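You operate a simulated robot arm through the tools that you are given. There is no shell and no other tool. Be economical: measure what you need, move in short steps, check, and stop when the job is done.

You run a simulated robot arm. Do the job below in one go: nothing can be reset, and whatever is moved stays where it is left.

TASK
Switch the loader off and give its felt two pumps of oil.
Fine: off first; felt slide out, oil dial on, pump, dial off, slide in; spill none.
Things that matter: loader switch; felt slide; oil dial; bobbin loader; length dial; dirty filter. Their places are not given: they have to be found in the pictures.

The check looks at the end state, three seconds after you hand in, the way a careful person would. Anything else that was tipped, shoved, dropped, spilled or broken makes it a failure.

THE ROBOT
A 7-joint arm with a two-finger parallel gripper, fixed in place. Base frame: the origin is at the foot of the arm, x ahead of it, y to its left, z up; the work surface is at about z = 90.8. Units: cm, degrees, N and s.
With the tool pointing down near the work surface it reaches from about 24 to 68 cm from the base axis. Its first joint turns from -66.0 to 66.0 degrees. Payload 2.4 kg.
The tool frame sits at the grasp point between the pads (the TCP): z along the fingers, y along the line on which they close. The tips reach 3 cm beyond it. The gripper opens to 9.4 cm. The fingers are 2.8 cm wide and 1 cm thick; the gripper's body (5 by 9.6 cm) begins 5.5 cm behind the TCP.
Orientation is that of the tool frame in the base frame, as [roll, pitch, yaw] about the fixed x, y, z axes, in that order (R = Rz(yaw) Ry(pitch) Rx(roll)). With the fingers straight down and closing along the base's y, the tool's x points along the base's -x, its y along +y and its z along -z.

THE INTERFACE
- The arm moves only by the tool play_rows. Its argument "deltas" is one flat list of numbers, 7 for each row, row after row: the shift along the tool's x, y, z in units of 50 mm (1.0 is 50 mm), then the turn, a rotation vector about the tool's x, y, z in units of 5 degrees (1.0 is 5 degrees), then the finger opening in cm, from 0 to 9.4. In form: [x, y, z, rx, ry, rz, fingers, x, y, z, rx, ry, rz, fingers, ...]. A call has 1 to 10 rows; each row shifts and turns the commanded pose from where the row before left it, along the tool's axes as they then stand. A call with a number of a shift or a turn outside -1 to 1 is refused whole. Rows are played at 5 a second. More than 5 cm and 8.6 degrees between two rows, or a gripper value outside its range, and nothing of the call is played. A pose out of reach is approached as far as the arm can. The call stops where the force on the tool passes 90 N (or 10 N more than at its start, if that is more) or the arm is blocked; 0.2 s more then pass. The fingers move at their own pace (about 15.3 cm/s each) and stop on an object; they squeeze with about 30 N. The grip force told is the motor's: it shows also when the fingers shut on nothing. Time passes only in rows, and 0.2 s behind the last, so rows that do not move let the fingers close. The reply holds the time, the measured pose of the TCP, the force on the tool along the base axes, the opening and the grip force, in the units named above and with some noise.
- Cameras (640 x 400 px; columns grow to the right, rows downward): "scene" is fixed at [4, 45.63, 146.41]; the picture's right is [-0.84, -0.54, 0.00], its down [-0.26, 0.40, -0.88] and it looks along [0.48, -0.74, -0.48] (base axes); focal length 341 px, centre (320, 200). "wrist" rides on the gripper at [-3.7, 0, -5.8] in the tool frame; the picture's right is [0.00, -1.00, 0.00], its down [0.97, 0.00, -0.24] and it looks along [0.24, 0.00, 0.97] (tool axes); focal length 218 px, centre (320, 200).
- snapshot(camera): a new picture of that camera. The clock stands still meanwhile.
- probe_pixels(camera, pixels): for up to 12 pixels [column, row] of the newest picture of that camera ("zoom" is the newest enlarged one), the place [x, y, z] in the base frame of the surface seen there, good to about 0.2 cm, but the place of the scene camera against the robot may be out by one fixed shift of up to 2.5 cm in any direction. The clock stands still meanwhile.
- inspect(camera, box): a new picture of the part [left, top, right, bottom] of that camera's present view, enlarged. The clock stands still meanwhile.
- sign_off(): hands the job in; it is judged then, once.

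Work in short steps. Measure before you move; look again where a grasp or a placing could have gone wrong, and mend it. You have 80 turns and 54 pictures in all, those below and enlarged ones among them. Open the gripper and draw the arm clear of the work before you hand the job in, unless the task says otherwise; then end with one line.

The tools are called by a JSON object that holds its "name" and its "arguments". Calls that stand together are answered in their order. play_rows: Moves the arm, as the interface text tells. Its arguments: {"type":"object","properties":{"deltas":{"type":"array"}},"required":["deltas"]} The other tools are called the same way: snapshot (camera) takes a picture; probe_pixels (camera, pixels) gives the place of the surface under pixels of a picture; inspect (camera, box) takes an enlarged picture of a part of a camera's view; sign_off () hands the job in.

At the start:

```text
time_s: 0.0
ee_pos: [35.52, -17.34, 118.59]
tcp_rot: [180.0, 0.0, -180.0]
wrist_force: [0.7, 0.2, -0.3]
finger_gap: 9.4
gripper_force: 0.0
```

scene: 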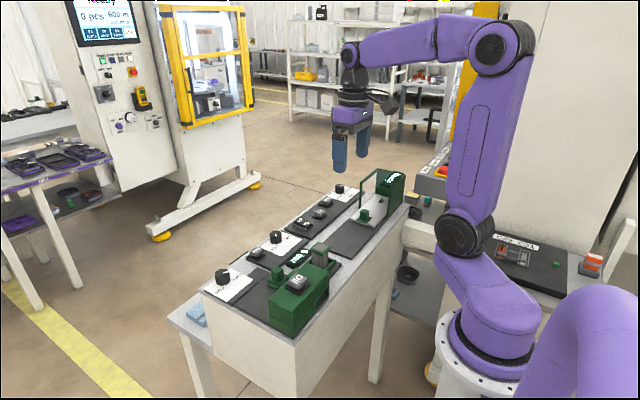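
wrist: 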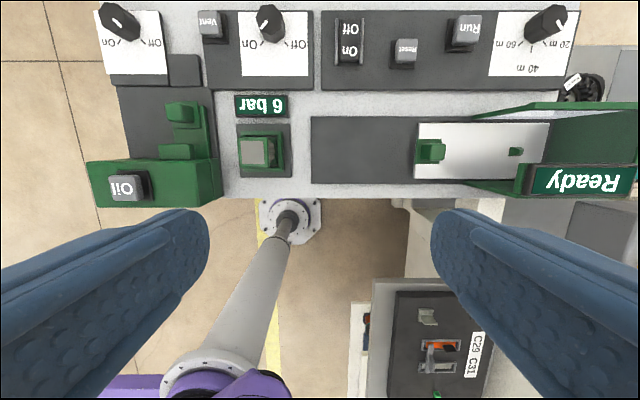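

The wrist picture shows a panel with an oil dial (about 122,25), an air dial (270,25), a rocker On/Off (348,42), a length dial (545,22), an Oil pump button (128,187) and slides at (180,115). I'll enlarge these and probe them.

{"name": "inspect", "arguments": {"camera": "wrist", "box": [80, 0, 330, 215]}}

{"name": "inspect", "arguments": {"camera": "scene", "box": [190, 160, 430, 340]}}

{"name": "inspect", "arguments": {"camera": "wrist", "box": [310, 0, 640, 215]}}

{"name": "probe_pixels", "arguments": {"camera": "wrist", "pixels": [[122, 20], [270, 22], [349, 42], [545, 20], [128, 187], [180, 112], [180, 150], [195, 130], [150, 110], [257, 152], [430, 150], [105, 180]]}}

```text
1.86 times, centred on (205, 108) of wrist
```

zoom: 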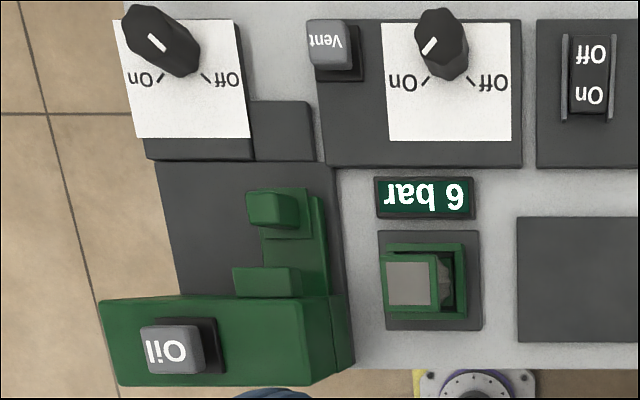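

```text
2.22 times, centred on (310, 250) of scene
```

zoom: 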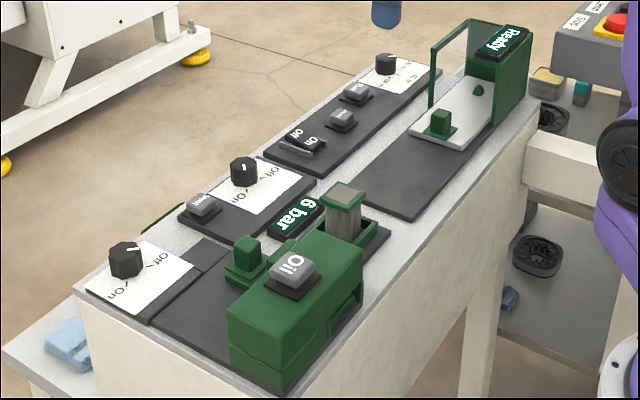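

```text
1.86 times, centred on (475, 108) of wrist
```

zoom: 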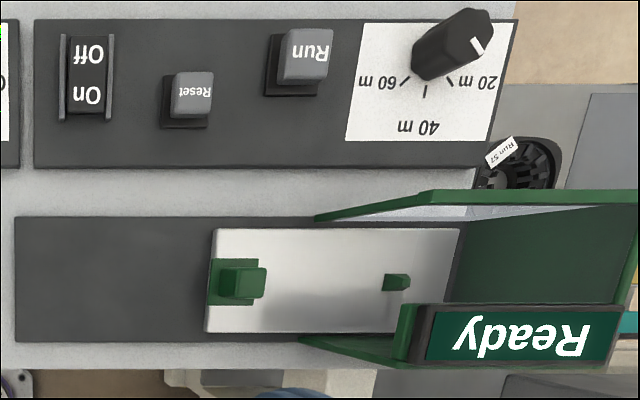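

```text
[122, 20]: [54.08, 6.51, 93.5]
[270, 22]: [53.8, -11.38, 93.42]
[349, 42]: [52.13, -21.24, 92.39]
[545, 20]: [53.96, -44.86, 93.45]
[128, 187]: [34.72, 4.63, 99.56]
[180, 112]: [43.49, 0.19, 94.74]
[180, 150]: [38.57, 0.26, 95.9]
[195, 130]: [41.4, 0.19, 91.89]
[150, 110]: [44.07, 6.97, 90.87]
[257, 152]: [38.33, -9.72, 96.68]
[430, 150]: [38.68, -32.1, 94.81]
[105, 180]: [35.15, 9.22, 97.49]
```

The panel layout is clear, but I can't yet tell which side of the rocker is pressed or how the felt slide moves. I'll move the wrist camera over (50,-10) at about z 113 for a closer look.

{"name": "play_rows", "arguments": {"deltas": [-0.8, 0.4, 0.3, 0, 0, 0, 9.4, -0.8, 0.4, 0.3, 0, 0, 0, 9.4, -0.8, 0.4, 0.3, 0, 0, 0, 9.4, -0.4, 0.2, 0.2, 0, 0, 0, 9.4, 0, 0, 0, 0, 0, 0, 9.4]}}

{"name": "snapshot", "arguments": {"camera": "wrist"}}

```text
time_s: 1.2
ee_pos: [49.59, -10.26, 113.01]
tcp_rot: [180.0, 0.1, 179.9]
wrist_force: [0.1, 0.7, 0.1]
finger_gap: 9.42
gripper_force: 0.0
```

```text
48 pictures are left
```

wrist: 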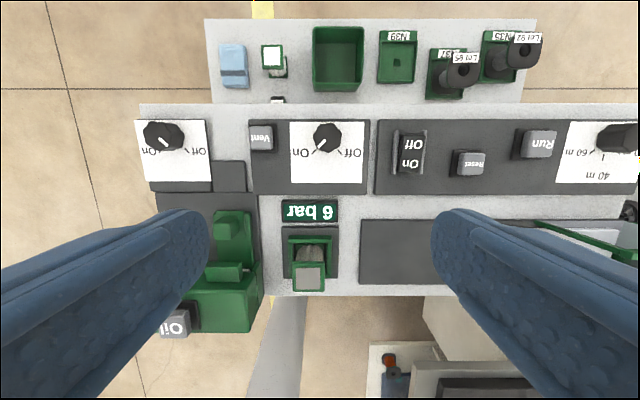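

I'll zoom in on the oil dial, rocker, and felt slide.

{"name": "inspect", "arguments": {"camera": "wrist", "box": [130, 110, 260, 191]}}

{"name": "inspect", "arguments": {"camera": "wrist", "box": [285, 110, 495, 191]}}

{"name": "inspect", "arguments": {"camera": "scene", "box": [200, 225, 340, 312]}}

{"name": "probe_pixels", "arguments": {"camera": "wrist", "pixels": [[163, 128], [163, 136], [327, 133], [411, 143], [412, 163], [408, 133], [225, 222], [240, 215], [222, 270], [228, 200], [240, 255], [250, 310]]}}

```text
4.92 times, centred on (195, 150) of wrist
```

zoom: 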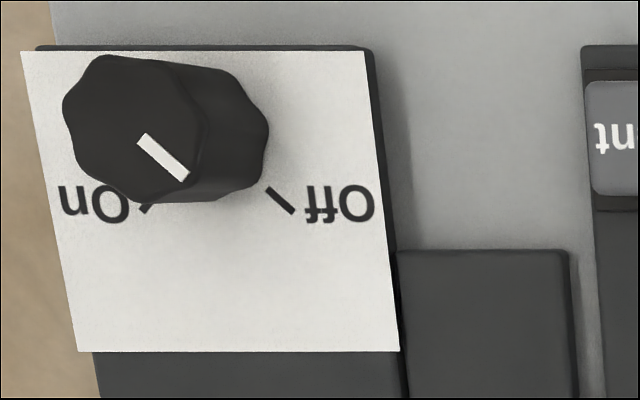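

```text
3.05 times, centred on (390, 150) of wrist
```

zoom: 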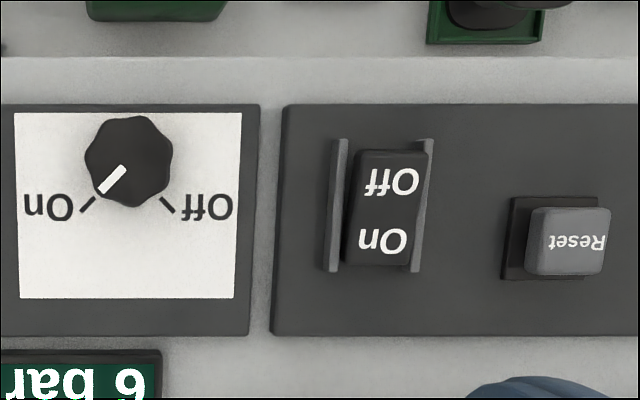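

```text
4.57 times, centred on (270, 268) of scene
```

zoom: 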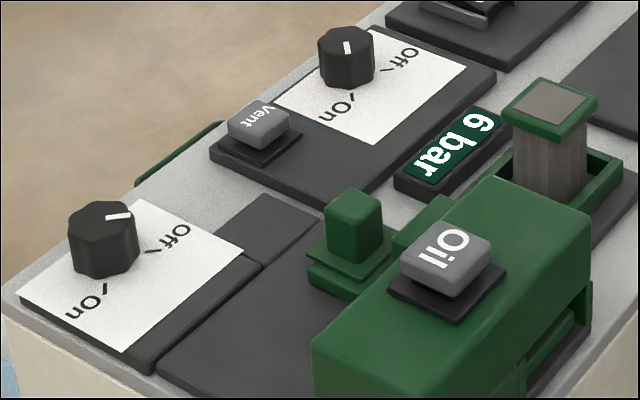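

```text
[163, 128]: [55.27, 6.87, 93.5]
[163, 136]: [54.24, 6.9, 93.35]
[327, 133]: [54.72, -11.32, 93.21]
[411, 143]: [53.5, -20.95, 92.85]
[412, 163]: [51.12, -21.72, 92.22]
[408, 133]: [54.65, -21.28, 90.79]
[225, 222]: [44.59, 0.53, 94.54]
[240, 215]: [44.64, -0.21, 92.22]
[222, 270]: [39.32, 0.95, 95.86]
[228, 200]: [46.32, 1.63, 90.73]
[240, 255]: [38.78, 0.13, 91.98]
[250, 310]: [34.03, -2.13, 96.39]
```

The oil dial reads Off, and the rocker's On end (x≈51, z 92.2) is down, with its Off end (x≈53.5) up. I'll look at the felt slide more closely by moving the TCP over (48,1) at about z 107.

{"name": "play_rows", "arguments": {"deltas": [0.1, 0.8, 0.4, 0, 0, 0, 9.4, 0.1, 0.8, 0.4, 0, 0, 0, 9.4, 0.1, 0.7, 0.4, 0, 0, 0, 9.4, 0, 0, 0, 0, 0, 0, 9.4]}}

{"name": "snapshot", "arguments": {"camera": "wrist"}}

```text
time_s: 2.2
ee_pos: [47.96, 1.16, 107.04]
tcp_rot: [179.9, 0.0, -179.9]
wrist_force: [-0.6, 0.7, 0.8]
finger_gap: 9.44
gripper_force: 0.0
```

```text
44 pictures are left
```

wrist: 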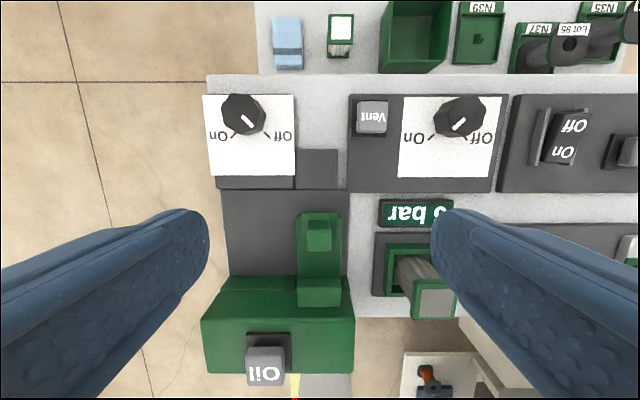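

The felt slide plate (297–340 px) lines up with the dark runway at (318,165), so it should slide out along +x. I'll zoom and probe its parts.

{"name": "inspect", "arguments": {"camera": "wrist", "box": [195, 80, 395, 390]}}

{"name": "probe_pixels", "arguments": {"camera": "wrist", "pixels": [[320, 230], [320, 222], [310, 233], [330, 233], [335, 255], [336, 217], [320, 280], [318, 165], [243, 110], [265, 365], [240, 122], [320, 300]]}}

```text
1.29 times, centred on (295, 235) of wrist
```

zoom: 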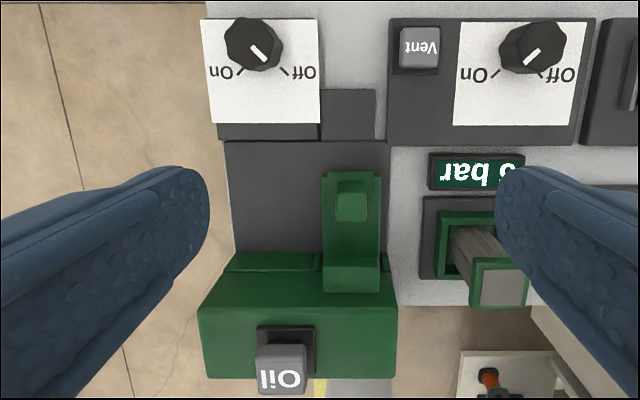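

```text
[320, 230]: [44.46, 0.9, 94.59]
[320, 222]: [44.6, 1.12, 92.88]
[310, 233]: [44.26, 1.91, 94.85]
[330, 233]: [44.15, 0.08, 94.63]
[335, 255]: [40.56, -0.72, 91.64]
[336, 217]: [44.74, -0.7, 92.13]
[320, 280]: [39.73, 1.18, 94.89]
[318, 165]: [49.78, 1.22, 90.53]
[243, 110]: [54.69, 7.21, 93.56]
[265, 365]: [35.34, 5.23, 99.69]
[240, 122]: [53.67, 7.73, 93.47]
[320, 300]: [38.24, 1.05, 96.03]
```

Next is the rocker. I'll travel at a safe height to above (52,-21.3) and check its geometry.

{"name": "play_rows", "arguments": {"deltas": [-0.16, -0.9, 0, 0, 0, 0, 9.4, -0.16, -0.9, 0, 0, 0, 0, 9.4, -0.16, -0.9, 0, 0, 0, 0, 9.4, -0.16, -0.9, 0, 0, 0, 0, 9.4, -0.16, -0.9, 0.2, 0, 0, 0, 9.4, 0, 0, 0.2, 0, 0, 0, 9.4, 0, 0, 0, 0, 0, 0, 9.4]}}

{"name": "snapshot", "arguments": {"camera": "wrist"}}

```text
time_s: 3.8
ee_pos: [52.12, -21.43, 105.14]
tcp_rot: [180.0, 0.0, -179.9]
wrist_force: [0.6, 0.4, 0.2]
finger_gap: 9.39
gripper_force: 0.2
```

```text
42 pictures are left
```

wrist: 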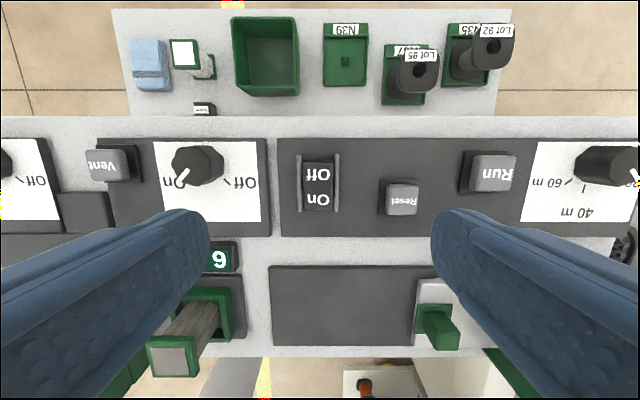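

{"name": "inspect", "arguments": {"camera": "wrist", "box": [280, 140, 376, 220]}}

{"name": "probe_pixels", "arguments": {"camera": "wrist", "pixels": [[318, 165], [318, 172], [318, 200], [318, 208], [299, 182], [338, 182], [301, 160], [318, 150], [306, 185], [331, 185], [160, 355], [430, 330]]}}

```text
5.00 times, centred on (328, 180) of wrist
```

zoom: 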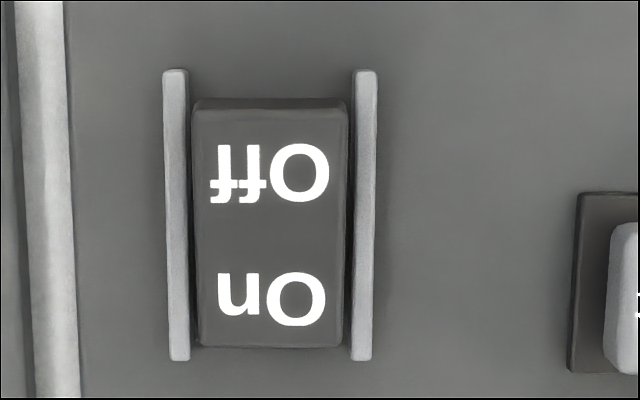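

```text
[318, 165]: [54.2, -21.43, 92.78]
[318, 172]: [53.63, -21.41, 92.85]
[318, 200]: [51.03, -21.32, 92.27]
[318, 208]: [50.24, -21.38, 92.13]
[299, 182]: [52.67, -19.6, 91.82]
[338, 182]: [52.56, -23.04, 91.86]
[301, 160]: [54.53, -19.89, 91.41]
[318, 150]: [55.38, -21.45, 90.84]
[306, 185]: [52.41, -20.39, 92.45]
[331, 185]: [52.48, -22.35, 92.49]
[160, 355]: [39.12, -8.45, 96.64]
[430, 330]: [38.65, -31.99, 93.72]
```

The rails are ±1.5 cm about y=-21.4 and the rocker spans x 50–54.6, so the closed fingers (±1 cm) fit between the rails. I'll close and press the Off end at x≈54.8.

{"name": "play_rows", "arguments": {"deltas": [-0.54, 0, 0, 0, 0, 0, 0, 0, 0, 0.5, 0, 0, 0, 0, 0, 0, 0.5, 0, 0, 0, 0, 0, 0, 0.5, 0, 0, 0, 0, 0, 0, 0.3, 0, 0, 0, 0, 0, 0, 0.1, 0, 0, 0, 0, 0, 0, 0.1, 0, 0, 0, 0, 0, 0, 0, 0, 0, 0, 0]}}

```text
time_s: 5.6
ee_pos: [54.81, -21.32, 95.34]
tcp_rot: [-179.9, 0.3, -179.9]
wrist_force: [-8.0, 5.0, 45.6]
finger_gap: 0.01
gripper_force: 29.6
```

A force of 45 N suggests it toggled and bottomed out. I'll lift and check.

{"name": "play_rows", "arguments": {"deltas": [0, 0, -0.7, 0, 0, 0, 0, 0, 0, -0.7, 0, 0, 0, 0, 0.5, 0, -0.6, 0, 0, 0, 9.4, 0, 0, 0, 0, 0, 0, 9.4]}}

{"name": "inspect", "arguments": {"camera": "wrist", "box": [200, 100, 520, 300]}}

{"name": "probe_pixels", "arguments": {"camera": "zoom", "pixels": [[238, 130], [238, 142], [238, 195], [238, 210]]}}

```text
time_s: 6.6
ee_pos: [52.3, -21.29, 104.86]
tcp_rot: [180.0, 0.0, -180.0]
wrist_force: [-0.1, 0.5, -0.1]
finger_gap: 9.41
gripper_force: 0.1
```

```text
2.00 times, centred on (360, 200) of wrist
```

zoom: 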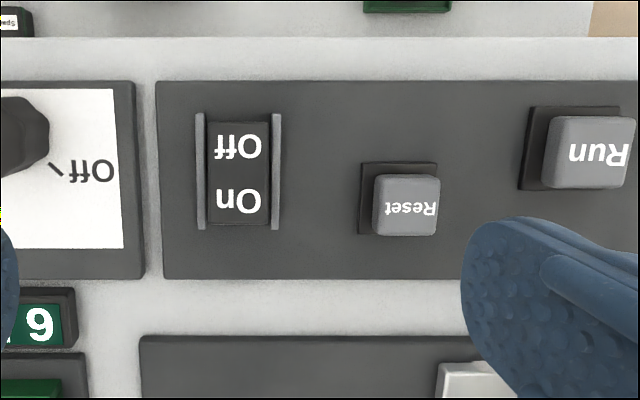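

```text
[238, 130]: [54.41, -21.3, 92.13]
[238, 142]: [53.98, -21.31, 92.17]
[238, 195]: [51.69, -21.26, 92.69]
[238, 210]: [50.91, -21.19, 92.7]
```

The Off end is now low (92.1) and the On end high (92.7), so the loader is off. Next I'll move above the felt slide knob at (44.3,1.0).

{"name": "play_rows", "arguments": {"deltas": [0.32, 0.89, 0, 0, 0, 0, 5, 0.32, 0.89, 0, 0, 0, 0, 5, 0.32, 0.89, 0, 0, 0, 0, 5, 0.32, 0.89, 0, 0, 0, 0, 5, 0.32, 0.89, 0, 0, 0, 0, 5, 0, 0, 0.4, 0, 0, 0, 5, 0, 0, 0, 0, 0, 0, 5]}}

{"name": "snapshot", "arguments": {"camera": "wrist"}}

{"name": "inspect", "arguments": {"camera": "scene", "box": [190, 160, 430, 340]}}

```text
time_s: 8.2
ee_pos: [44.21, 0.86, 103.05]
tcp_rot: [-180.0, 0.0, 180.0]
wrist_force: [0.3, 0.2, -0.2]
finger_gap: 5.0
gripper_force: 0.1
```

```text
39 pictures are left
```

wrist: 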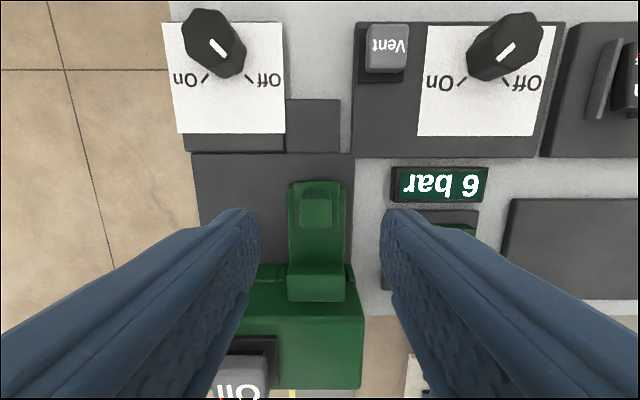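

```text
2.22 times, centred on (310, 250) of scene
```

zoom: 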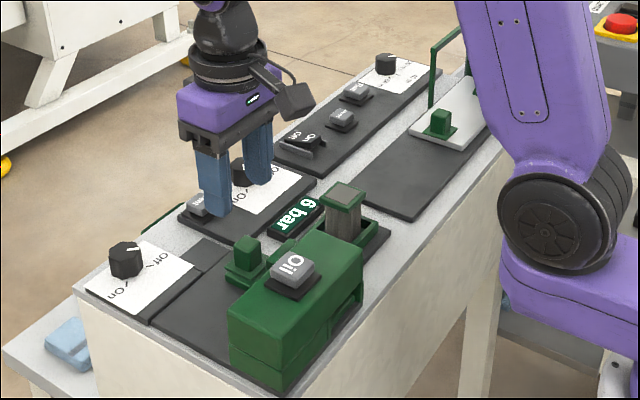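

The knob is at (317,212) between the fingers. I'll probe its edges.

{"name": "probe_pixels", "arguments": {"camera": "wrist", "pixels": [[316, 205], [316, 220], [304, 213], [329, 213], [316, 195], [318, 240], [292, 240], [340, 240], [318, 268], [318, 290], [317, 186], [318, 125]]}}

```text
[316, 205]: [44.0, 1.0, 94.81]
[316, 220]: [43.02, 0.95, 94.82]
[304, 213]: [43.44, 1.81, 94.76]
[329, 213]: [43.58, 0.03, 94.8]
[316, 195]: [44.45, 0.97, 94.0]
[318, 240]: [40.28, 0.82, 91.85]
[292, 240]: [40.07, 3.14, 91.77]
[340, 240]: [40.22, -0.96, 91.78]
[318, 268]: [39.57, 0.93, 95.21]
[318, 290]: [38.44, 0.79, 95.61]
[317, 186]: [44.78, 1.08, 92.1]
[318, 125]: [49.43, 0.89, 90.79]
```

The knob's centre is (43.6, 0.95) and its top is at 94.8. I'll descend to TCP z 95.6 and grip it.

{"name": "play_rows", "arguments": {"deltas": [0.12, 0.02, 0.4, 0, 0, 0, 5, 0, 0, 0.4, 0, 0, 0, 5, 0, 0, 0.4, 0, 0, 0, 5, 0, 0, 0.29, 0, 0, 0, 5, 0, 0, 0, 0, 0, 0, 0, 0, 0, 0, 0, 0, 0, 0, 0, 0, 0, 0, 0, 0, 0]}}

```text
time_s: 9.8
ee_pos: [43.61, 1.21, 95.79]
tcp_rot: [179.9, 0.0, 179.9]
wrist_force: [-1.6, 20.9, -1.3]
finger_gap: 2.17
gripper_force: 44.7
```

The knob is gripped at 2.17 cm, with a side force of 20 N from a small y offset. I'll correct y by 0.2 cm and pull +x in small steps.

{"name": "play_rows", "arguments": {"deltas": [0, 0.04, 0, 0, 0, 0, 0, -0.1, 0, 0, 0, 0, 0, 0, -0.1, 0, 0, 0, 0, 0, 0, -0.1, 0, 0, 0, 0, 0, 0, 0, 0, 0, 0, 0, 0, 0]}}

```text
time_s: 11.0
ee_pos: [45.11, 1.23, 95.72]
tcp_rot: [180.0, -0.1, -180.0]
wrist_force: [-1.6, 10.0, 3.7]
finger_gap: 2.19
gripper_force: 44.9
```

It slides freely along +x. I'll keep pulling.

{"name": "play_rows", "arguments": {"deltas": [-0.12, 0.02, 0, 0, 0, 0, 0, -0.12, 0, 0, 0, 0, 0, 0, -0.12, 0, 0, 0, 0, 0, 0, 0, 0, 0, 0, 0, 0, 0]}}

{"name": "inspect", "arguments": {"camera": "scene", "box": [190, 180, 350, 300]}}

```text
time_s: 12.0
ee_pos: [47.13, 1.19, 95.71]
tcp_rot: [-180.0, 0.0, 179.9]
wrist_force: [-0.6, -2.7, 9.9]
finger_gap: 2.19
gripper_force: 44.9
```

```text
3.33 times, centred on (270, 240) of scene
```

zoom: 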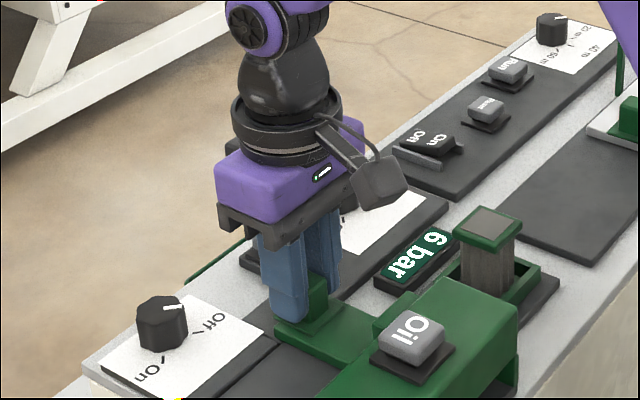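

The slide is moving out. I'll continue in small steps while watching for the end stop.

{"name": "play_rows", "arguments": {"deltas": [-0.1, 0, 0, 0, 0, 0, 0, -0.1, 0, 0, 0, 0, 0, 0, -0.1, 0, 0, 0, 0, 0, 0, 0, 0, 0, 0, 0, 0, 0]}}

```text
time_s: 13.0
ee_pos: [48.51, 1.26, 95.74]
tcp_rot: [-180.0, 0.2, 179.9]
wrist_force: [-0.3, -10.5, 26.4]
finger_gap: 2.18
gripper_force: 45.1
```

The vertical force is rising a little, so I'll ease z up slightly, fix y, and continue with tiny steps.

{"name": "play_rows", "arguments": {"deltas": [0, -0.02, -0.03, 0, 0, 0, 0, -0.06, 0, 0, 0, 0, 0, 0, -0.06, 0, 0, 0, 0, 0, 0, 0, 0, 0, 0, 0, 0, 0]}}

```text
time_s: 14.0
ee_pos: [49.02, 1.18, 95.57]
tcp_rot: [-180.0, -0.2, -179.9]
wrist_force: [-1.5, -5.3, -12.2]
finger_gap: 2.18
gripper_force: 44.6
```

{"name": "play_rows", "arguments": {"deltas": [-0.06, 0, 0.01, 0, 0, 0, 0, -0.06, 0, 0, 0, 0, 0, 0, -0.06, 0, 0, 0, 0, 0, 0, 0, 0, 0, 0, 0, 0, 0]}}

{"name": "snapshot", "arguments": {"camera": "wrist"}}

```text
time_s: 15.0
ee_pos: [49.92, 1.12, 95.74]
tcp_rot: [-179.9, -0.2, 180.0]
wrist_force: [-10.0, -2.4, -14.5]
finger_gap: 2.18
gripper_force: 45.5
```

```text
36 pictures are left
```

wrist: 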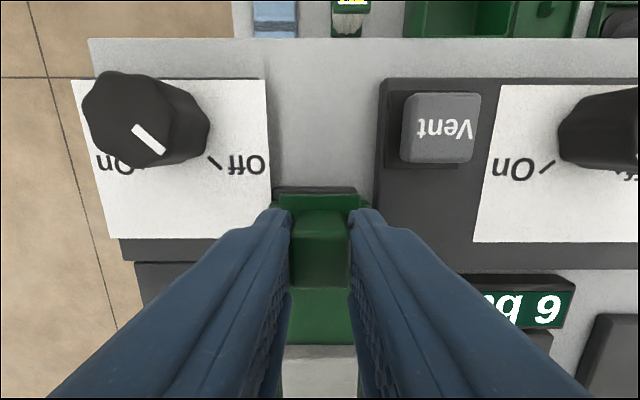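

The x force is now −10 N and the plate is nearly at the runway's end; the pale felt is showing at (315,350). One more small pull should confirm the stop.

{"name": "play_rows", "arguments": {"deltas": [-0.06, 0, 0, 0, 0, 0, 0, -0.04, 0, 0, 0, 0, 0, 0, 0, 0, 0, 0, 0, 0, 0]}}

```text
time_s: 15.8
ee_pos: [49.97, 1.11, 95.67]
tcp_rot: [179.9, -1.0, 180.0]
wrist_force: [-34.9, -1.4, 6.9]
finger_gap: 2.19
gripper_force: 44.7
```

The stop is reached at x≈49.95. I'll relax, release, lift straight up, and look.

{"name": "play_rows", "arguments": {"deltas": [0.08, 0, 0, 0, 0, 0, 0, 0, 0, 0, 0, 0, 0, 4.6, 0, 0, 0, 0, 0, 0, 4.6, 0, 0, -0.6, 0, 0, 0, 4.6, 0, 0, -0.8, 0, 0, 0, 5, 0, 0, -0.6, 0, 0, 0, 7, 0, 0, 0, 0, 0, 0, 9.4]}}

{"name": "snapshot", "arguments": {"camera": "wrist"}}

```text
time_s: 17.4
ee_pos: [50.06, 1.13, 105.94]
tcp_rot: [180.0, 0.1, -180.0]
wrist_force: [0.6, 1.0, 0.7]
finger_gap: 9.4
gripper_force: 0.1
```

```text
35 pictures are left
```

wrist: 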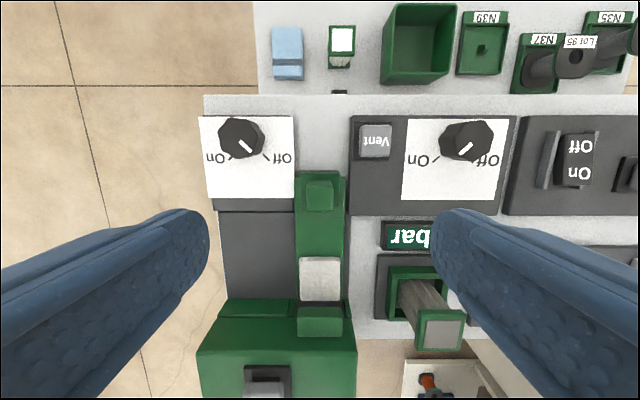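

The slide is fully out with the felt under the spout (320,280). Next I'll measure the oil dial's position and tick angles.

{"name": "inspect", "arguments": {"camera": "wrist", "box": [196, 105, 306, 215]}}

{"name": "probe_pixels", "arguments": {"camera": "wrist", "pixels": [[231, 155], [265, 155], [238, 122], [220, 138], [255, 138], [238, 154], [238, 140], [205, 120], [290, 120], [290, 192], [212, 192]]}}

```text
3.64 times, centred on (251, 160) of wrist
```

zoom: 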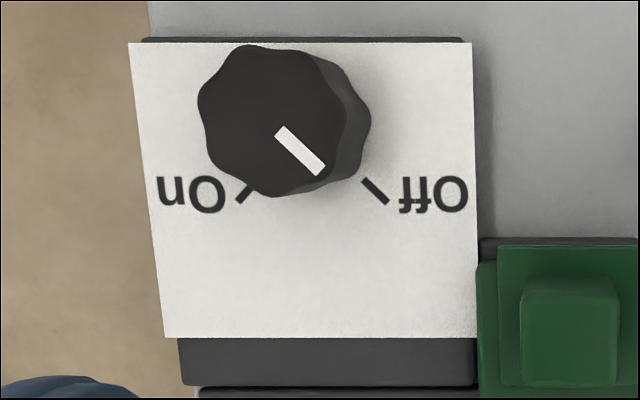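

```text
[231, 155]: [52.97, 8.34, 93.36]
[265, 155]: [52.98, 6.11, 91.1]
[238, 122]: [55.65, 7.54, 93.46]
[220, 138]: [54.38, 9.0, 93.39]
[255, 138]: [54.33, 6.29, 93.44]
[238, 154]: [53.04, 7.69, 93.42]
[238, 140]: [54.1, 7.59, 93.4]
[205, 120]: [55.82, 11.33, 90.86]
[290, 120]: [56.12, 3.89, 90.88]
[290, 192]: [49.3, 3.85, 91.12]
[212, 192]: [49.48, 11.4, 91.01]
```

The dial's centre is about (54.3, 7.7), top z 93.4, and On is 90° clockwise seen from above (+ tool z). I'll move above it, pre-turn the gripper −45°, and check.

{"name": "play_rows", "arguments": {"deltas": [-0.43, 0.65, 0, 0, 0, 0, 5.5, -0.42, 0.66, 0, 0, 0, 0, 5.5, 0, 0, 0.3, 0, 0, -1, 5.5, 0, 0, 0.2, 0, 0, -1, 5.5, 0, 0, 0, 0, 0, -1, 5.5, 0, 0, 0, 0, 0, -1, 5.5, 0, 0, 0, 0, 0, -1, 5.5, 0, 0, 0, 0, 0, -1, 5.5, 0, 0, 0, 0, 0, -1, 5.5, 0, 0, 0, 0, 0, -1, 5.5]}}

{"name": "play_rows", "arguments": {"deltas": [0, 0, 0, 0, 0, -1, 5.5, 0, 0, 0.5, 0, 0, 0, 5.5, 0, 0, 0, 0, 0, 0, 5.5]}}

{"name": "snapshot", "arguments": {"camera": "wrist"}}

```text
time_s: 19.6
ee_pos: [54.3, 7.62, 103.19]
tcp_rot: [180.0, 0.0, -139.8]
wrist_force: [0.6, -0.1, -0.6]
finger_gap: 5.51
gripper_force: 0.0
```

```text
time_s: 20.4
ee_pos: [54.2, 7.78, 100.64]
tcp_rot: [-179.9, 0.0, -135.0]
wrist_force: [0.0, 0.8, -0.1]
finger_gap: 5.5
gripper_force: 0.1
```

```text
33 pictures are left
```

wrist: 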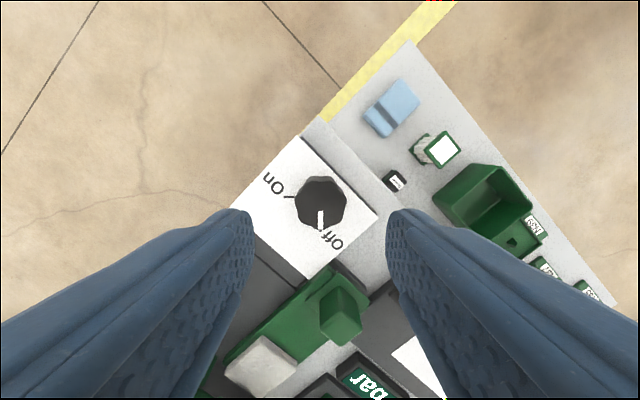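

The dial's centre at (321,203) is within 0.25 cm of where a point under the TCP should appear. I'll nudge, descend to z 94.7, and grip.

{"name": "play_rows", "arguments": {"deltas": [-0.04, 0, 0.5, 0, 0, 0, 5.5, 0, 0, 0.5, 0, 0, 0, 5.5, 0, 0, 0.19, 0, 0, 0, 5.5, 0, 0, 0, 0, 0, 0, 0, 0, 0, 0, 0, 0, 0, 0, 0, 0, 0, 0, 0, 0, 0]}}

```text
time_s: 21.8
ee_pos: [54.52, 7.86, 94.77]
tcp_rot: [180.0, 0.0, -135.1]
wrist_force: [-0.8, 0.5, -2.0]
finger_gap: 3.16
gripper_force: 45.1
```

The dial is gripped cleanly at 3.16 cm with little side force. I'll turn 45° toward On and check the readings.

{"name": "play_rows", "arguments": {"deltas": [0, 0, 0, 0, 0, 1, 0, 0, 0, 0, 0, 0, 1, 0, 0, 0, 0, 0, 0, 1, 0, 0, 0, 0, 0, 0, 1, 0, 0, 0, 0, 0, 0, 1, 0, 0, 0, 0, 0, 0, 1, 0, 0, 0, 0, 0, 0, 1, 0, 0, 0, 0, 0, 0, 1, 0, 0, 0, 0, 0, 0, 1, 0]}}

{"name": "snapshot", "arguments": {"camera": "wrist"}}

```text
time_s: 23.8
ee_pos: [54.48, 7.79, 94.66]
tcp_rot: [180.0, 0.0, 179.9]
wrist_force: [5.0, -7.7, -9.5]
finger_gap: 3.17
gripper_force: 44.8
```

```text
32 pictures are left
```

wrist: 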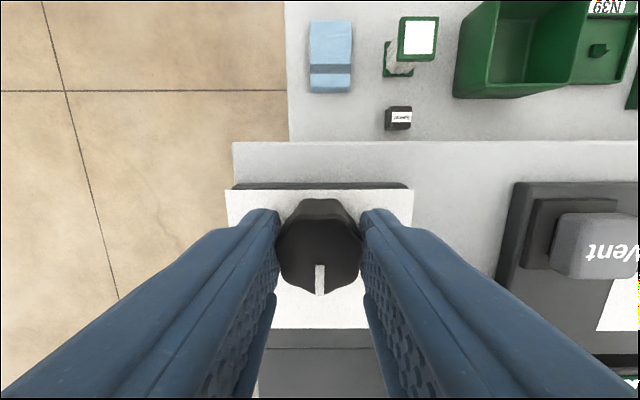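

The mark now points straight down (halfway). I'll continue the remaining 45°.

{"name": "play_rows", "arguments": {"deltas": [0, 0, 0, 0, 0, 1, 0, 0, 0, 0, 0, 0, 1, 0, 0, 0, 0, 0, 0, 1, 0, 0, 0, 0, 0, 0, 1, 0, 0, 0, 0, 0, 0, 1, 0, 0, 0, 0, 0, 0, 1, 0, 0, 0, 0, 0, 0, 1, 0, 0, 0, 0, 0, 0, 1, 0, 0, 0, 0, 0, 0, 1, 0]}}

{"name": "play_rows", "arguments": {"deltas": [0, 0, 0, 0, 0, 0, 5.5, 0, 0, 0, 0, 0, 0, 5.5, 0, 0, -0.5, 0, 0, 0, 5.5, 0, 0, -0.8, 0, 0, 0, 5.5, 0, 0, 0, 0, 0, 0, 5.5]}}

{"name": "snapshot", "arguments": {"camera": "wrist"}}

```text
time_s: 25.8
ee_pos: [54.42, 7.73, 94.73]
tcp_rot: [-179.9, -0.1, 135.0]
wrist_force: [0.9, -19.2, -21.2]
finger_gap: 3.15
gripper_force: 45.1
```

```text
time_s: 27.0
ee_pos: [54.49, 7.9, 101.4]
tcp_rot: [179.9, 0.0, 135.1]
wrist_force: [0.0, -0.4, -0.9]
finger_gap: 5.5
gripper_force: 0.0
```

```text
31 pictures are left
```

wrist: 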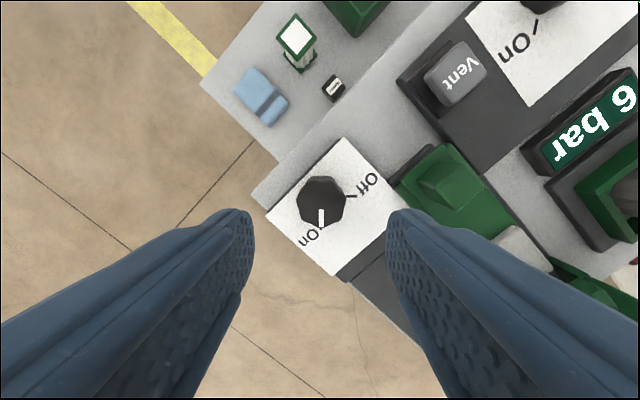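

The mark points at On. Next, the Oil pump: I'll rise and move over toward (40,5) to locate the button.

{"name": "play_rows", "arguments": {"deltas": [0, 0, -0.8, 0, 0, 0, 9.4, 0.551, -0.815, -0.4, 0, 0, 0, 9.4, 0.551, -0.815, 0, 0, 0, 0, 9.4, 0.551, -0.815, 0, 0, 0, 0, 9.4, 0, 0, 0, 0, 0, 0, 9.4]}}

{"name": "snapshot", "arguments": {"camera": "wrist"}}

```text
refused: row 2 steps farther than a row can; nothing moved
```

```text
30 pictures are left
```

wrist: 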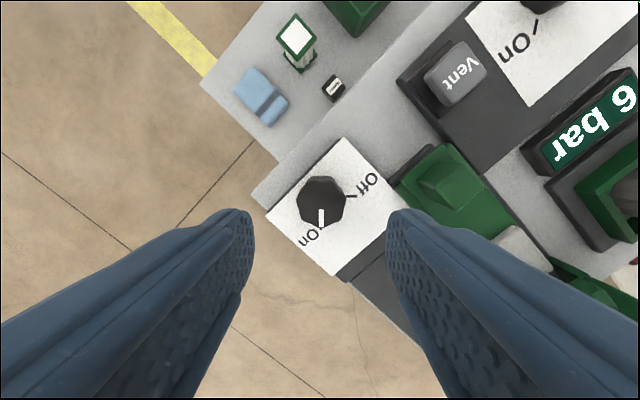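

The call was refused because the combined step was too long. I'll split it into smaller ones.

{"name": "play_rows", "arguments": {"deltas": [0, 0, -0.9, 0, 0, 0, 9.4, 0, 0, -0.5, 0, 0, 0, 9.4, 0.551, -0.815, 0, 0, 0, 0, 9.4, 0.551, -0.815, 0, 0, 0, 0, 9.4, 0.551, -0.815, 0, 0, 0, 0, 9.4, 0, 0, 0, 0, 0, 0, 9.4]}}

{"name": "snapshot", "arguments": {"camera": "wrist"}}

```text
time_s: 28.4
ee_pos: [39.99, 5.06, 108.16]
tcp_rot: [-180.0, -0.1, 135.0]
wrist_force: [-0.7, 0.0, -0.5]
finger_gap: 9.39
gripper_force: 0.1
```

```text
29 pictures are left
```

wrist: 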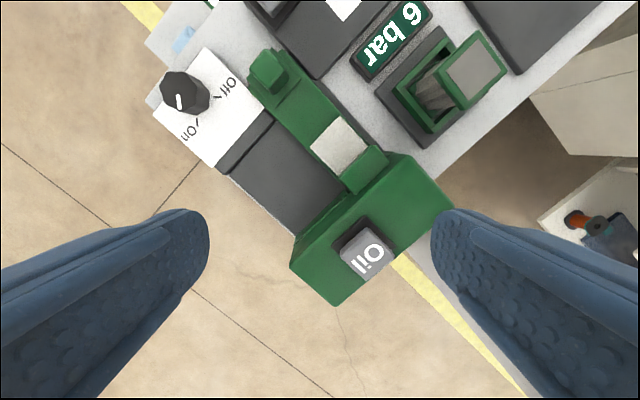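

{"name": "probe_pixels", "arguments": {"camera": "wrist", "pixels": [[367, 252], [367, 235], [352, 256], [382, 250], [366, 270], [320, 240], [415, 200], [340, 148], [375, 168], [360, 222]]}}

{"name": "inspect", "arguments": {"camera": "wrist", "box": [280, 110, 460, 310]}}

```text
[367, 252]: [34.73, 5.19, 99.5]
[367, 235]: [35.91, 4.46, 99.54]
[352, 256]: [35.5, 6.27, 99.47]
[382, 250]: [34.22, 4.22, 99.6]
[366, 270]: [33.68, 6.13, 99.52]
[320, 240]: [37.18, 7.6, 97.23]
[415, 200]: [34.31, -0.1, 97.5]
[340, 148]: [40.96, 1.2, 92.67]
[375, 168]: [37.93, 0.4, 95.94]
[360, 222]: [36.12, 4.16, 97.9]
```

```text
2.00 times, centred on (370, 210) of wrist
```

zoom: 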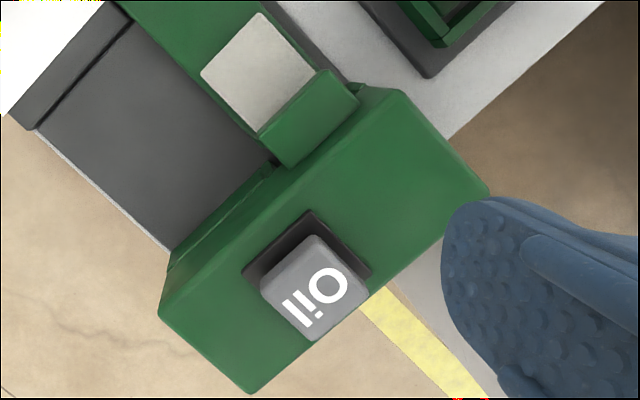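

The Oil button's centre is about (34.85, 5.2) with its top at z 99.5. I'll close the fingers and hover just above it at TCP z 103.2.

{"name": "play_rows", "arguments": {"deltas": [0.378, -0.35, 0, 0, 0, 0, 0, 0.378, -0.35, 0, 0, 0, 0, 0, 0, 0, 0.5, 0, 0, 0, 0, 0, 0, 0.49, 0, 0, 0, 0, 0, 0, 0, 0, 0, 0, 0]}}

{"name": "snapshot", "arguments": {"camera": "wrist"}}

```text
time_s: 29.6
ee_pos: [34.76, 5.28, 103.19]
tcp_rot: [-179.9, 0.0, 135.0]
wrist_force: [0.0, 0.4, 0.7]
finger_gap: 0.01
gripper_force: 29.9
```

```text
27 pictures are left
```

wrist: 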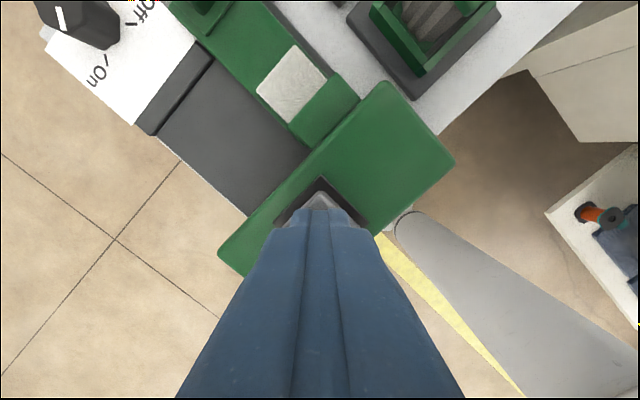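

The fingertips sit over the button. I'll press slowly, watching the force.

{"name": "play_rows", "arguments": {"deltas": [0, 0, 0.1, 0, 0, 0, 0, 0, 0, 0.06, 0, 0, 0, 0, 0, 0, 0.06, 0, 0, 0, 0, 0, 0, 0, 0, 0, 0, 0]}}

```text
time_s: 30.6
ee_pos: [34.86, 5.27, 102.22]
tcp_rot: [-180.0, 0.0, 134.9]
wrist_force: [-1.1, 0.9, 2.3]
finger_gap: 0.0
gripper_force: 30.5
```

{"name": "play_rows", "arguments": {"deltas": [0, 0, 0.04, 0, 0, 0, 0, 0, 0, 0.04, 0, 0, 0, 0, 0, 0, 0, 0, 0, 0, 0]}}

{"name": "inspect", "arguments": {"camera": "wrist", "box": [220, 20, 420, 240]}}

```text
time_s: 31.4
ee_pos: [34.85, 5.33, 101.77]
tcp_rot: [-179.9, 0.0, 135.1]
wrist_force: [-0.3, 0.2, 4.4]
finger_gap: 0.01
gripper_force: 29.9
```

```text
1.82 times, centred on (320, 130) of wrist
```

zoom: 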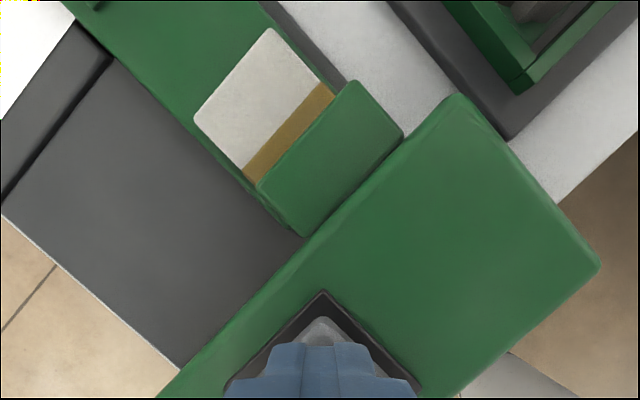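

An oil band appeared on the felt, so the first pump registered. I'll release fully, then check before the second press.

{"name": "play_rows", "arguments": {"deltas": [0, 0, -0.16, 0, 0, 0, 0, 0, 0, -0.16, 0, 0, 0, 0, 0, 0, 0, 0, 0, 0, 0, 0, 0, 0, 0, 0, 0, 0]}}

{"name": "inspect", "arguments": {"camera": "wrist", "box": [220, 20, 420, 240]}}

```text
time_s: 32.4
ee_pos: [34.75, 5.22, 103.4]
tcp_rot: [180.0, 0.0, 135.0]
wrist_force: [-0.1, 0.5, -1.1]
finger_gap: 0.02
gripper_force: 30.1
```

```text
1.82 times, centred on (320, 130) of wrist
```

zoom: 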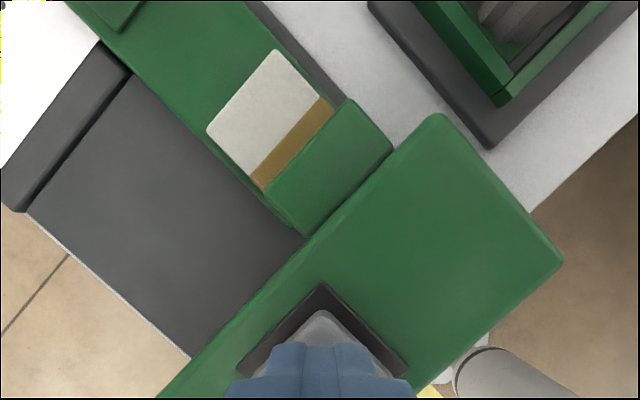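

The button is back up and the band hasn't changed. I'll give the second press, to the same depth.

{"name": "play_rows", "arguments": {"deltas": [0, 0, 0.14, 0, 0, 0, 0, 0, 0, 0.08, 0, 0, 0, 0, 0, 0, 0.06, 0, 0, 0, 0, 0, 0, 0.04, 0, 0, 0, 0, 0, 0, 0, 0, 0, 0, 0]}}

{"name": "inspect", "arguments": {"camera": "wrist", "box": [220, 20, 420, 240]}}

```text
time_s: 33.6
ee_pos: [34.83, 5.27, 101.94]
tcp_rot: [180.0, 0.0, 135.0]
wrist_force: [0.1, 0.3, 4.5]
finger_gap: 0.01
gripper_force: 29.9
```

```text
1.82 times, centred on (320, 130) of wrist
```

zoom: 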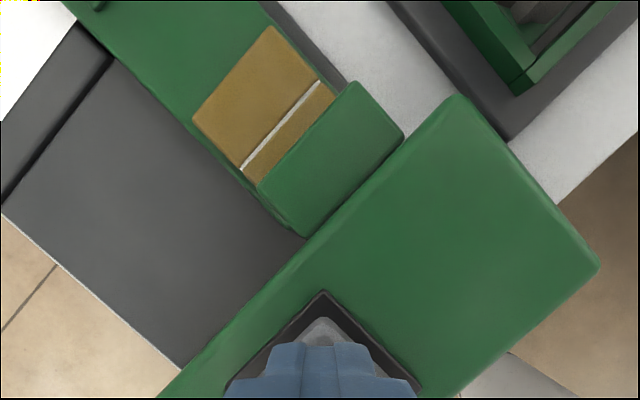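

Two separate oil stripes now show on the felt. I'll rise and go back over the oil dial.

{"name": "play_rows", "arguments": {"deltas": [0, 0, -0.6, 0, 0, 0, 0, 0, 0, -0.6, 0, 0, 0, 5.5, -0.482, 0.629, 0, 0, 0, 0, 5.5, -0.482, 0.629, 0, 0, 0, 0, 5.5, -0.482, 0.629, 0, 0, 0, 0, 5.5, -0.482, 0.629, 0, 0, 0, 0, 5.5, -0.482, 0.629, 0, 0, 0, 0, 5.5, 0, 0, 0.7, 0, 0, 0, 5.5, 0, 0, 0.6, 0, 0, 0, 5.5, 0, 0, 0, 0, 0, 0, 5.5]}}

{"name": "snapshot", "arguments": {"camera": "wrist"}}

```text
time_s: 35.8
ee_pos: [54.48, 7.93, 101.34]
tcp_rot: [179.9, 0.0, 135.1]
wrist_force: [-0.1, -0.6, 0.0]
finger_gap: 5.5
gripper_force: 0.1
```

```text
23 pictures are left
```

wrist: 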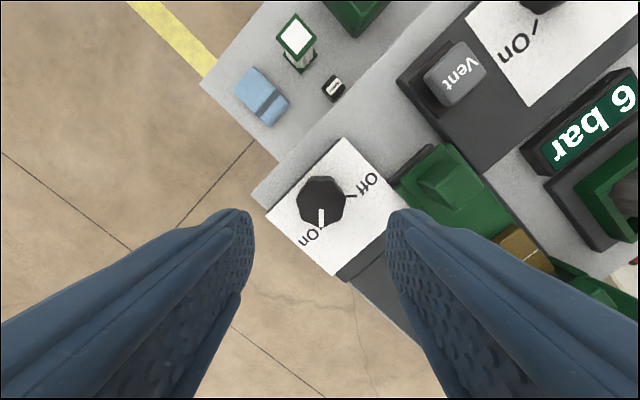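

The view matches the earlier one. I'll descend, grip, and turn the dial back to Off (−90°).

{"name": "play_rows", "arguments": {"deltas": [0, 0, 0.5, 0, 0, 0, 5.5, 0, 0, 0.5, 0, 0, 0, 5.5, 0, 0, 0.33, 0, 0, 0, 5.5, 0, 0, 0, 0, 0, 0, 0, 0, 0, 0, 0, 0, 0, 0, 0, 0, 0, 0, 0, 0, 0]}}

{"name": "play_rows", "arguments": {"deltas": [0, 0, 0, 0, 0, -1, 0, 0, 0, 0, 0, 0, -1, 0, 0, 0, 0, 0, 0, -1, 0, 0, 0, 0, 0, 0, -1, 0, 0, 0, 0, 0, 0, -1, 0, 0, 0, 0, 0, 0, -1, 0, 0, 0, 0, 0, 0, -1, 0, 0, 0, 0, 0, 0, -1, 0, 0, 0, 0, 0, 0, -1, 0]}}

{"name": "play_rows", "arguments": {"deltas": [0, 0, 0, 0, 0, -1, 0, 0, 0, 0, 0, 0, -1, 0, 0, 0, 0, 0, 0, -1, 0, 0, 0, 0, 0, 0, -1, 0, 0, 0, 0, 0, 0, -1, 0, 0, 0, 0, 0, 0, -1, 0, 0, 0, 0, 0, 0, -1, 0, 0, 0, 0, 0, 0, -1, 0, 0, 0, 0, 0, 0, -1, 0]}}

{"name": "play_rows", "arguments": {"deltas": [0, 0, 0, 0, 0, 0, 5.5, 0, 0, 0, 0, 0, 0, 5.5, 0, 0, -0.5, 0, 0, 0, 5.5, 0, 0, -0.9, 0, 0, 0, 5.5, 0, 0, 0, 0, 0, 0, 5.5]}}

{"name": "snapshot", "arguments": {"camera": "wrist"}}

```text
time_s: 37.2
ee_pos: [54.28, 7.75, 94.67]
tcp_rot: [-180.0, 0.0, 135.0]
wrist_force: [3.0, 3.2, -3.2]
finger_gap: 3.17
gripper_force: 45.4
```

```text
time_s: 39.2
ee_pos: [54.4, 7.83, 94.75]
tcp_rot: [-179.9, -0.3, -179.9]
wrist_force: [-7.6, -5.4, -3.8]
finger_gap: 3.17
gripper_force: 45.3
```

```text
time_s: 41.2
ee_pos: [54.37, 7.89, 94.73]
tcp_rot: [179.9, -0.2, -134.9]
wrist_force: [-9.9, -7.0, -1.1]
finger_gap: 3.17
gripper_force: 44.8
```

```text
time_s: 42.4
ee_pos: [54.41, 7.74, 101.7]
tcp_rot: [179.9, 0.0, -134.9]
wrist_force: [-0.5, -0.2, 0.5]
finger_gap: 5.49
gripper_force: 0.1
```

```text
22 pictures are left
```

wrist: 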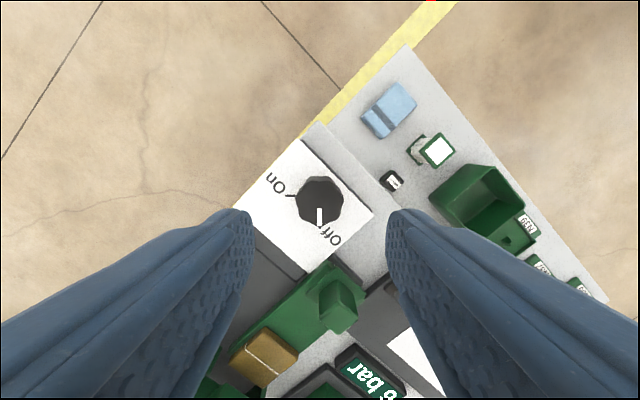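

The dial is back at Off. I'll un-rotate the gripper, move over the slide knob at (49.95,1.15), and grip it.

{"name": "play_rows", "arguments": {"deltas": [0, 0, 0, 0, 0, 1, 5, 0, 0, 0, 0, 0, 1, 5, 0, 0, 0, 0, 0, 1, 5, 0, 0, 0, 0, 0, 1, 5, 0, 0, 0, 0, 0, 1, 5, 0, 0, 0, 0, 0, 1, 5, 0, 0, 0, 0, 0, 1, 5, 0, 0, 0, 0, 0, 1, 5, 0, 0, 0, 0, 0, 1, 5]}}

{"name": "play_rows", "arguments": {"deltas": [0.45, -0.66, 0, 0, 0, 0, 5, 0.45, -0.66, 0, 0, 0, 0, 5, 0, 0, 0, 0, 0, 0, 5]}}

{"name": "snapshot", "arguments": {"camera": "wrist"}}

{"name": "probe_pixels", "arguments": {"camera": "wrist", "pixels": [[318, 205], [318, 215]]}}

```text
time_s: 44.4
ee_pos: [54.39, 7.85, 101.79]
tcp_rot: [179.9, -0.1, 179.9]
wrist_force: [-0.4, 0.2, 0.2]
finger_gap: 5.01
gripper_force: 0.1
```

```text
time_s: 45.2
ee_pos: [49.91, 1.31, 101.76]
tcp_rot: [179.9, 0.0, -180.0]
wrist_force: [-1.3, 0.6, 0.7]
finger_gap: 4.98
gripper_force: 0.0
```

```text
21 pictures are left
```

wrist: 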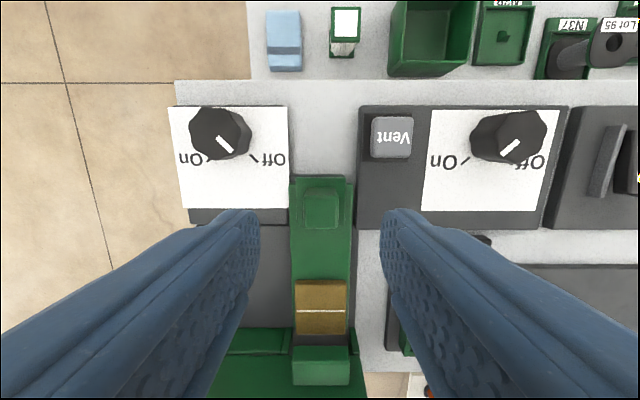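

```text
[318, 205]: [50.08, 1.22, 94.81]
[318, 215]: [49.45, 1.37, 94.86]
```

The knob is centred at (321,207). I'll descend and grip it, then push −x.

{"name": "play_rows", "arguments": {"deltas": [0, -0.01, 0.5, 0, 0, 0, 4.6, 0, 0, 0.5, 0, 0, 0, 4.6, 0, 0, 0.2, 0, 0, 0, 4.6, 0, 0, 0, 0, 0, 0, 0, 0, 0, 0, 0, 0, 0, 0, 0, 0, 0, 0, 0, 0, 0]}}

{"name": "play_rows", "arguments": {"deltas": [0.12, 0, 0, 0, 0, 0, 0, 0.12, 0, 0, 0, 0, 0, 0, 0.12, 0, 0, 0, 0, 0, 0, 0.12, 0, 0, 0, 0, 0, 0, 0.12, 0, 0, 0, 0, 0, 0, 0, 0, 0, 0, 0, 0, 0]}}

```text
time_s: 46.6
ee_pos: [49.89, 1.3, 95.76]
tcp_rot: [180.0, 0.0, 180.0]
wrist_force: [-1.7, -1.5, 0.5]
finger_gap: 2.2
gripper_force: 44.9
```

```text
time_s: 48.0
ee_pos: [46.89, 1.21, 95.68]
tcp_rot: [-179.9, 0.0, 180.0]
wrist_force: [1.3, -0.8, 3.7]
finger_gap: 2.17
gripper_force: 44.6
```

It slides smoothly. I'll continue to the inner stop near x≈43.6.

{"name": "play_rows", "arguments": {"deltas": [0.12, 0, 0, 0, 0, 0, 0, 0.12, 0, 0, 0, 0, 0, 0, 0.12, 0, 0, 0, 0, 0, 0, 0.12, 0, 0, 0, 0, 0, 0, 0.12, 0, 0, 0, 0, 0, 0, 0.06, 0, 0, 0, 0, 0, 0, 0, 0, 0, 0, 0, 0, 0]}}

```text
time_s: 49.6
ee_pos: [43.83, 1.12, 95.73]
tcp_rot: [179.9, 0.2, -180.0]
wrist_force: [10.3, 2.9, 3.7]
finger_gap: 2.19
gripper_force: 44.7
```

{"name": "play_rows", "arguments": {"deltas": [0.05, 0, 0, 0, 0, 0, 0, 0.03, 0, 0, 0, 0, 0, 0, 0, 0, 0, 0, 0, 0, 0]}}

```text
time_s: 50.4
ee_pos: [43.71, 1.25, 95.66]
tcp_rot: [180.0, 0.7, -180.0]
wrist_force: [31.3, 3.1, -22.4]
finger_gap: 2.2
gripper_force: 44.6
```

The stop is firm at x≈43.7. I'll relax, release, lift, and check.

{"name": "play_rows", "arguments": {"deltas": [-0.07, 0, 0, 0, 0, 0, 0, 0, 0, 0, 0, 0, 0, 4.6, 0, 0, 0, 0, 0, 0, 4.6, 0, 0, -0.6, 0, 0, 0, 4.6, 0, 0, -0.8, 0, 0, 0, 5, -0.8, 0, -0.5, 0, 0, 0, 9.4, -0.4, 0, -0.5, 0, 0, 0, 9.4, 0, 0, 0, 0, 0, 0, 9.4]}}

{"name": "snapshot", "arguments": {"camera": "wrist"}}

{"name": "inspect", "arguments": {"camera": "wrist", "box": [190, 90, 450, 300]}}

{"name": "snapshot", "arguments": {"camera": "scene"}}

```text
time_s: 52.2
ee_pos: [49.5, 1.33, 107.76]
tcp_rot: [-179.9, 0.0, 180.0]
wrist_force: [-0.2, -0.8, 0.0]
finger_gap: 9.37
gripper_force: 0.1
```

```text
20 pictures are left
```

wrist: 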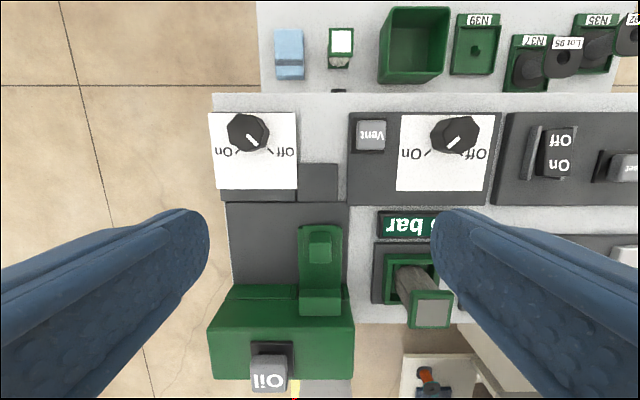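

```text
1.90 times, centred on (320, 195) of wrist
```

zoom: 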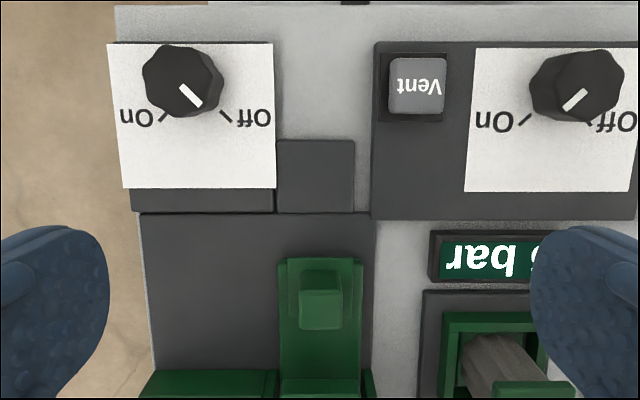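

```text
18 pictures are left
```

scene: 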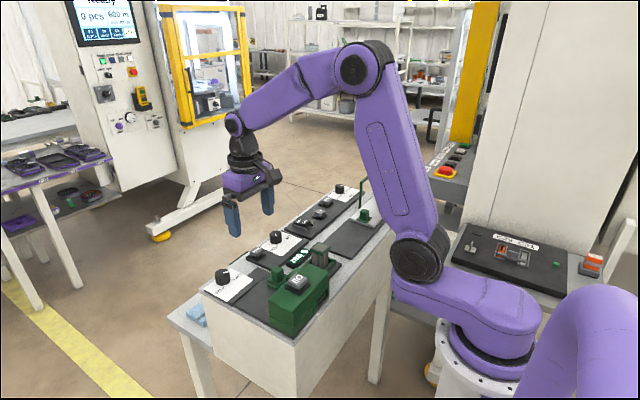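

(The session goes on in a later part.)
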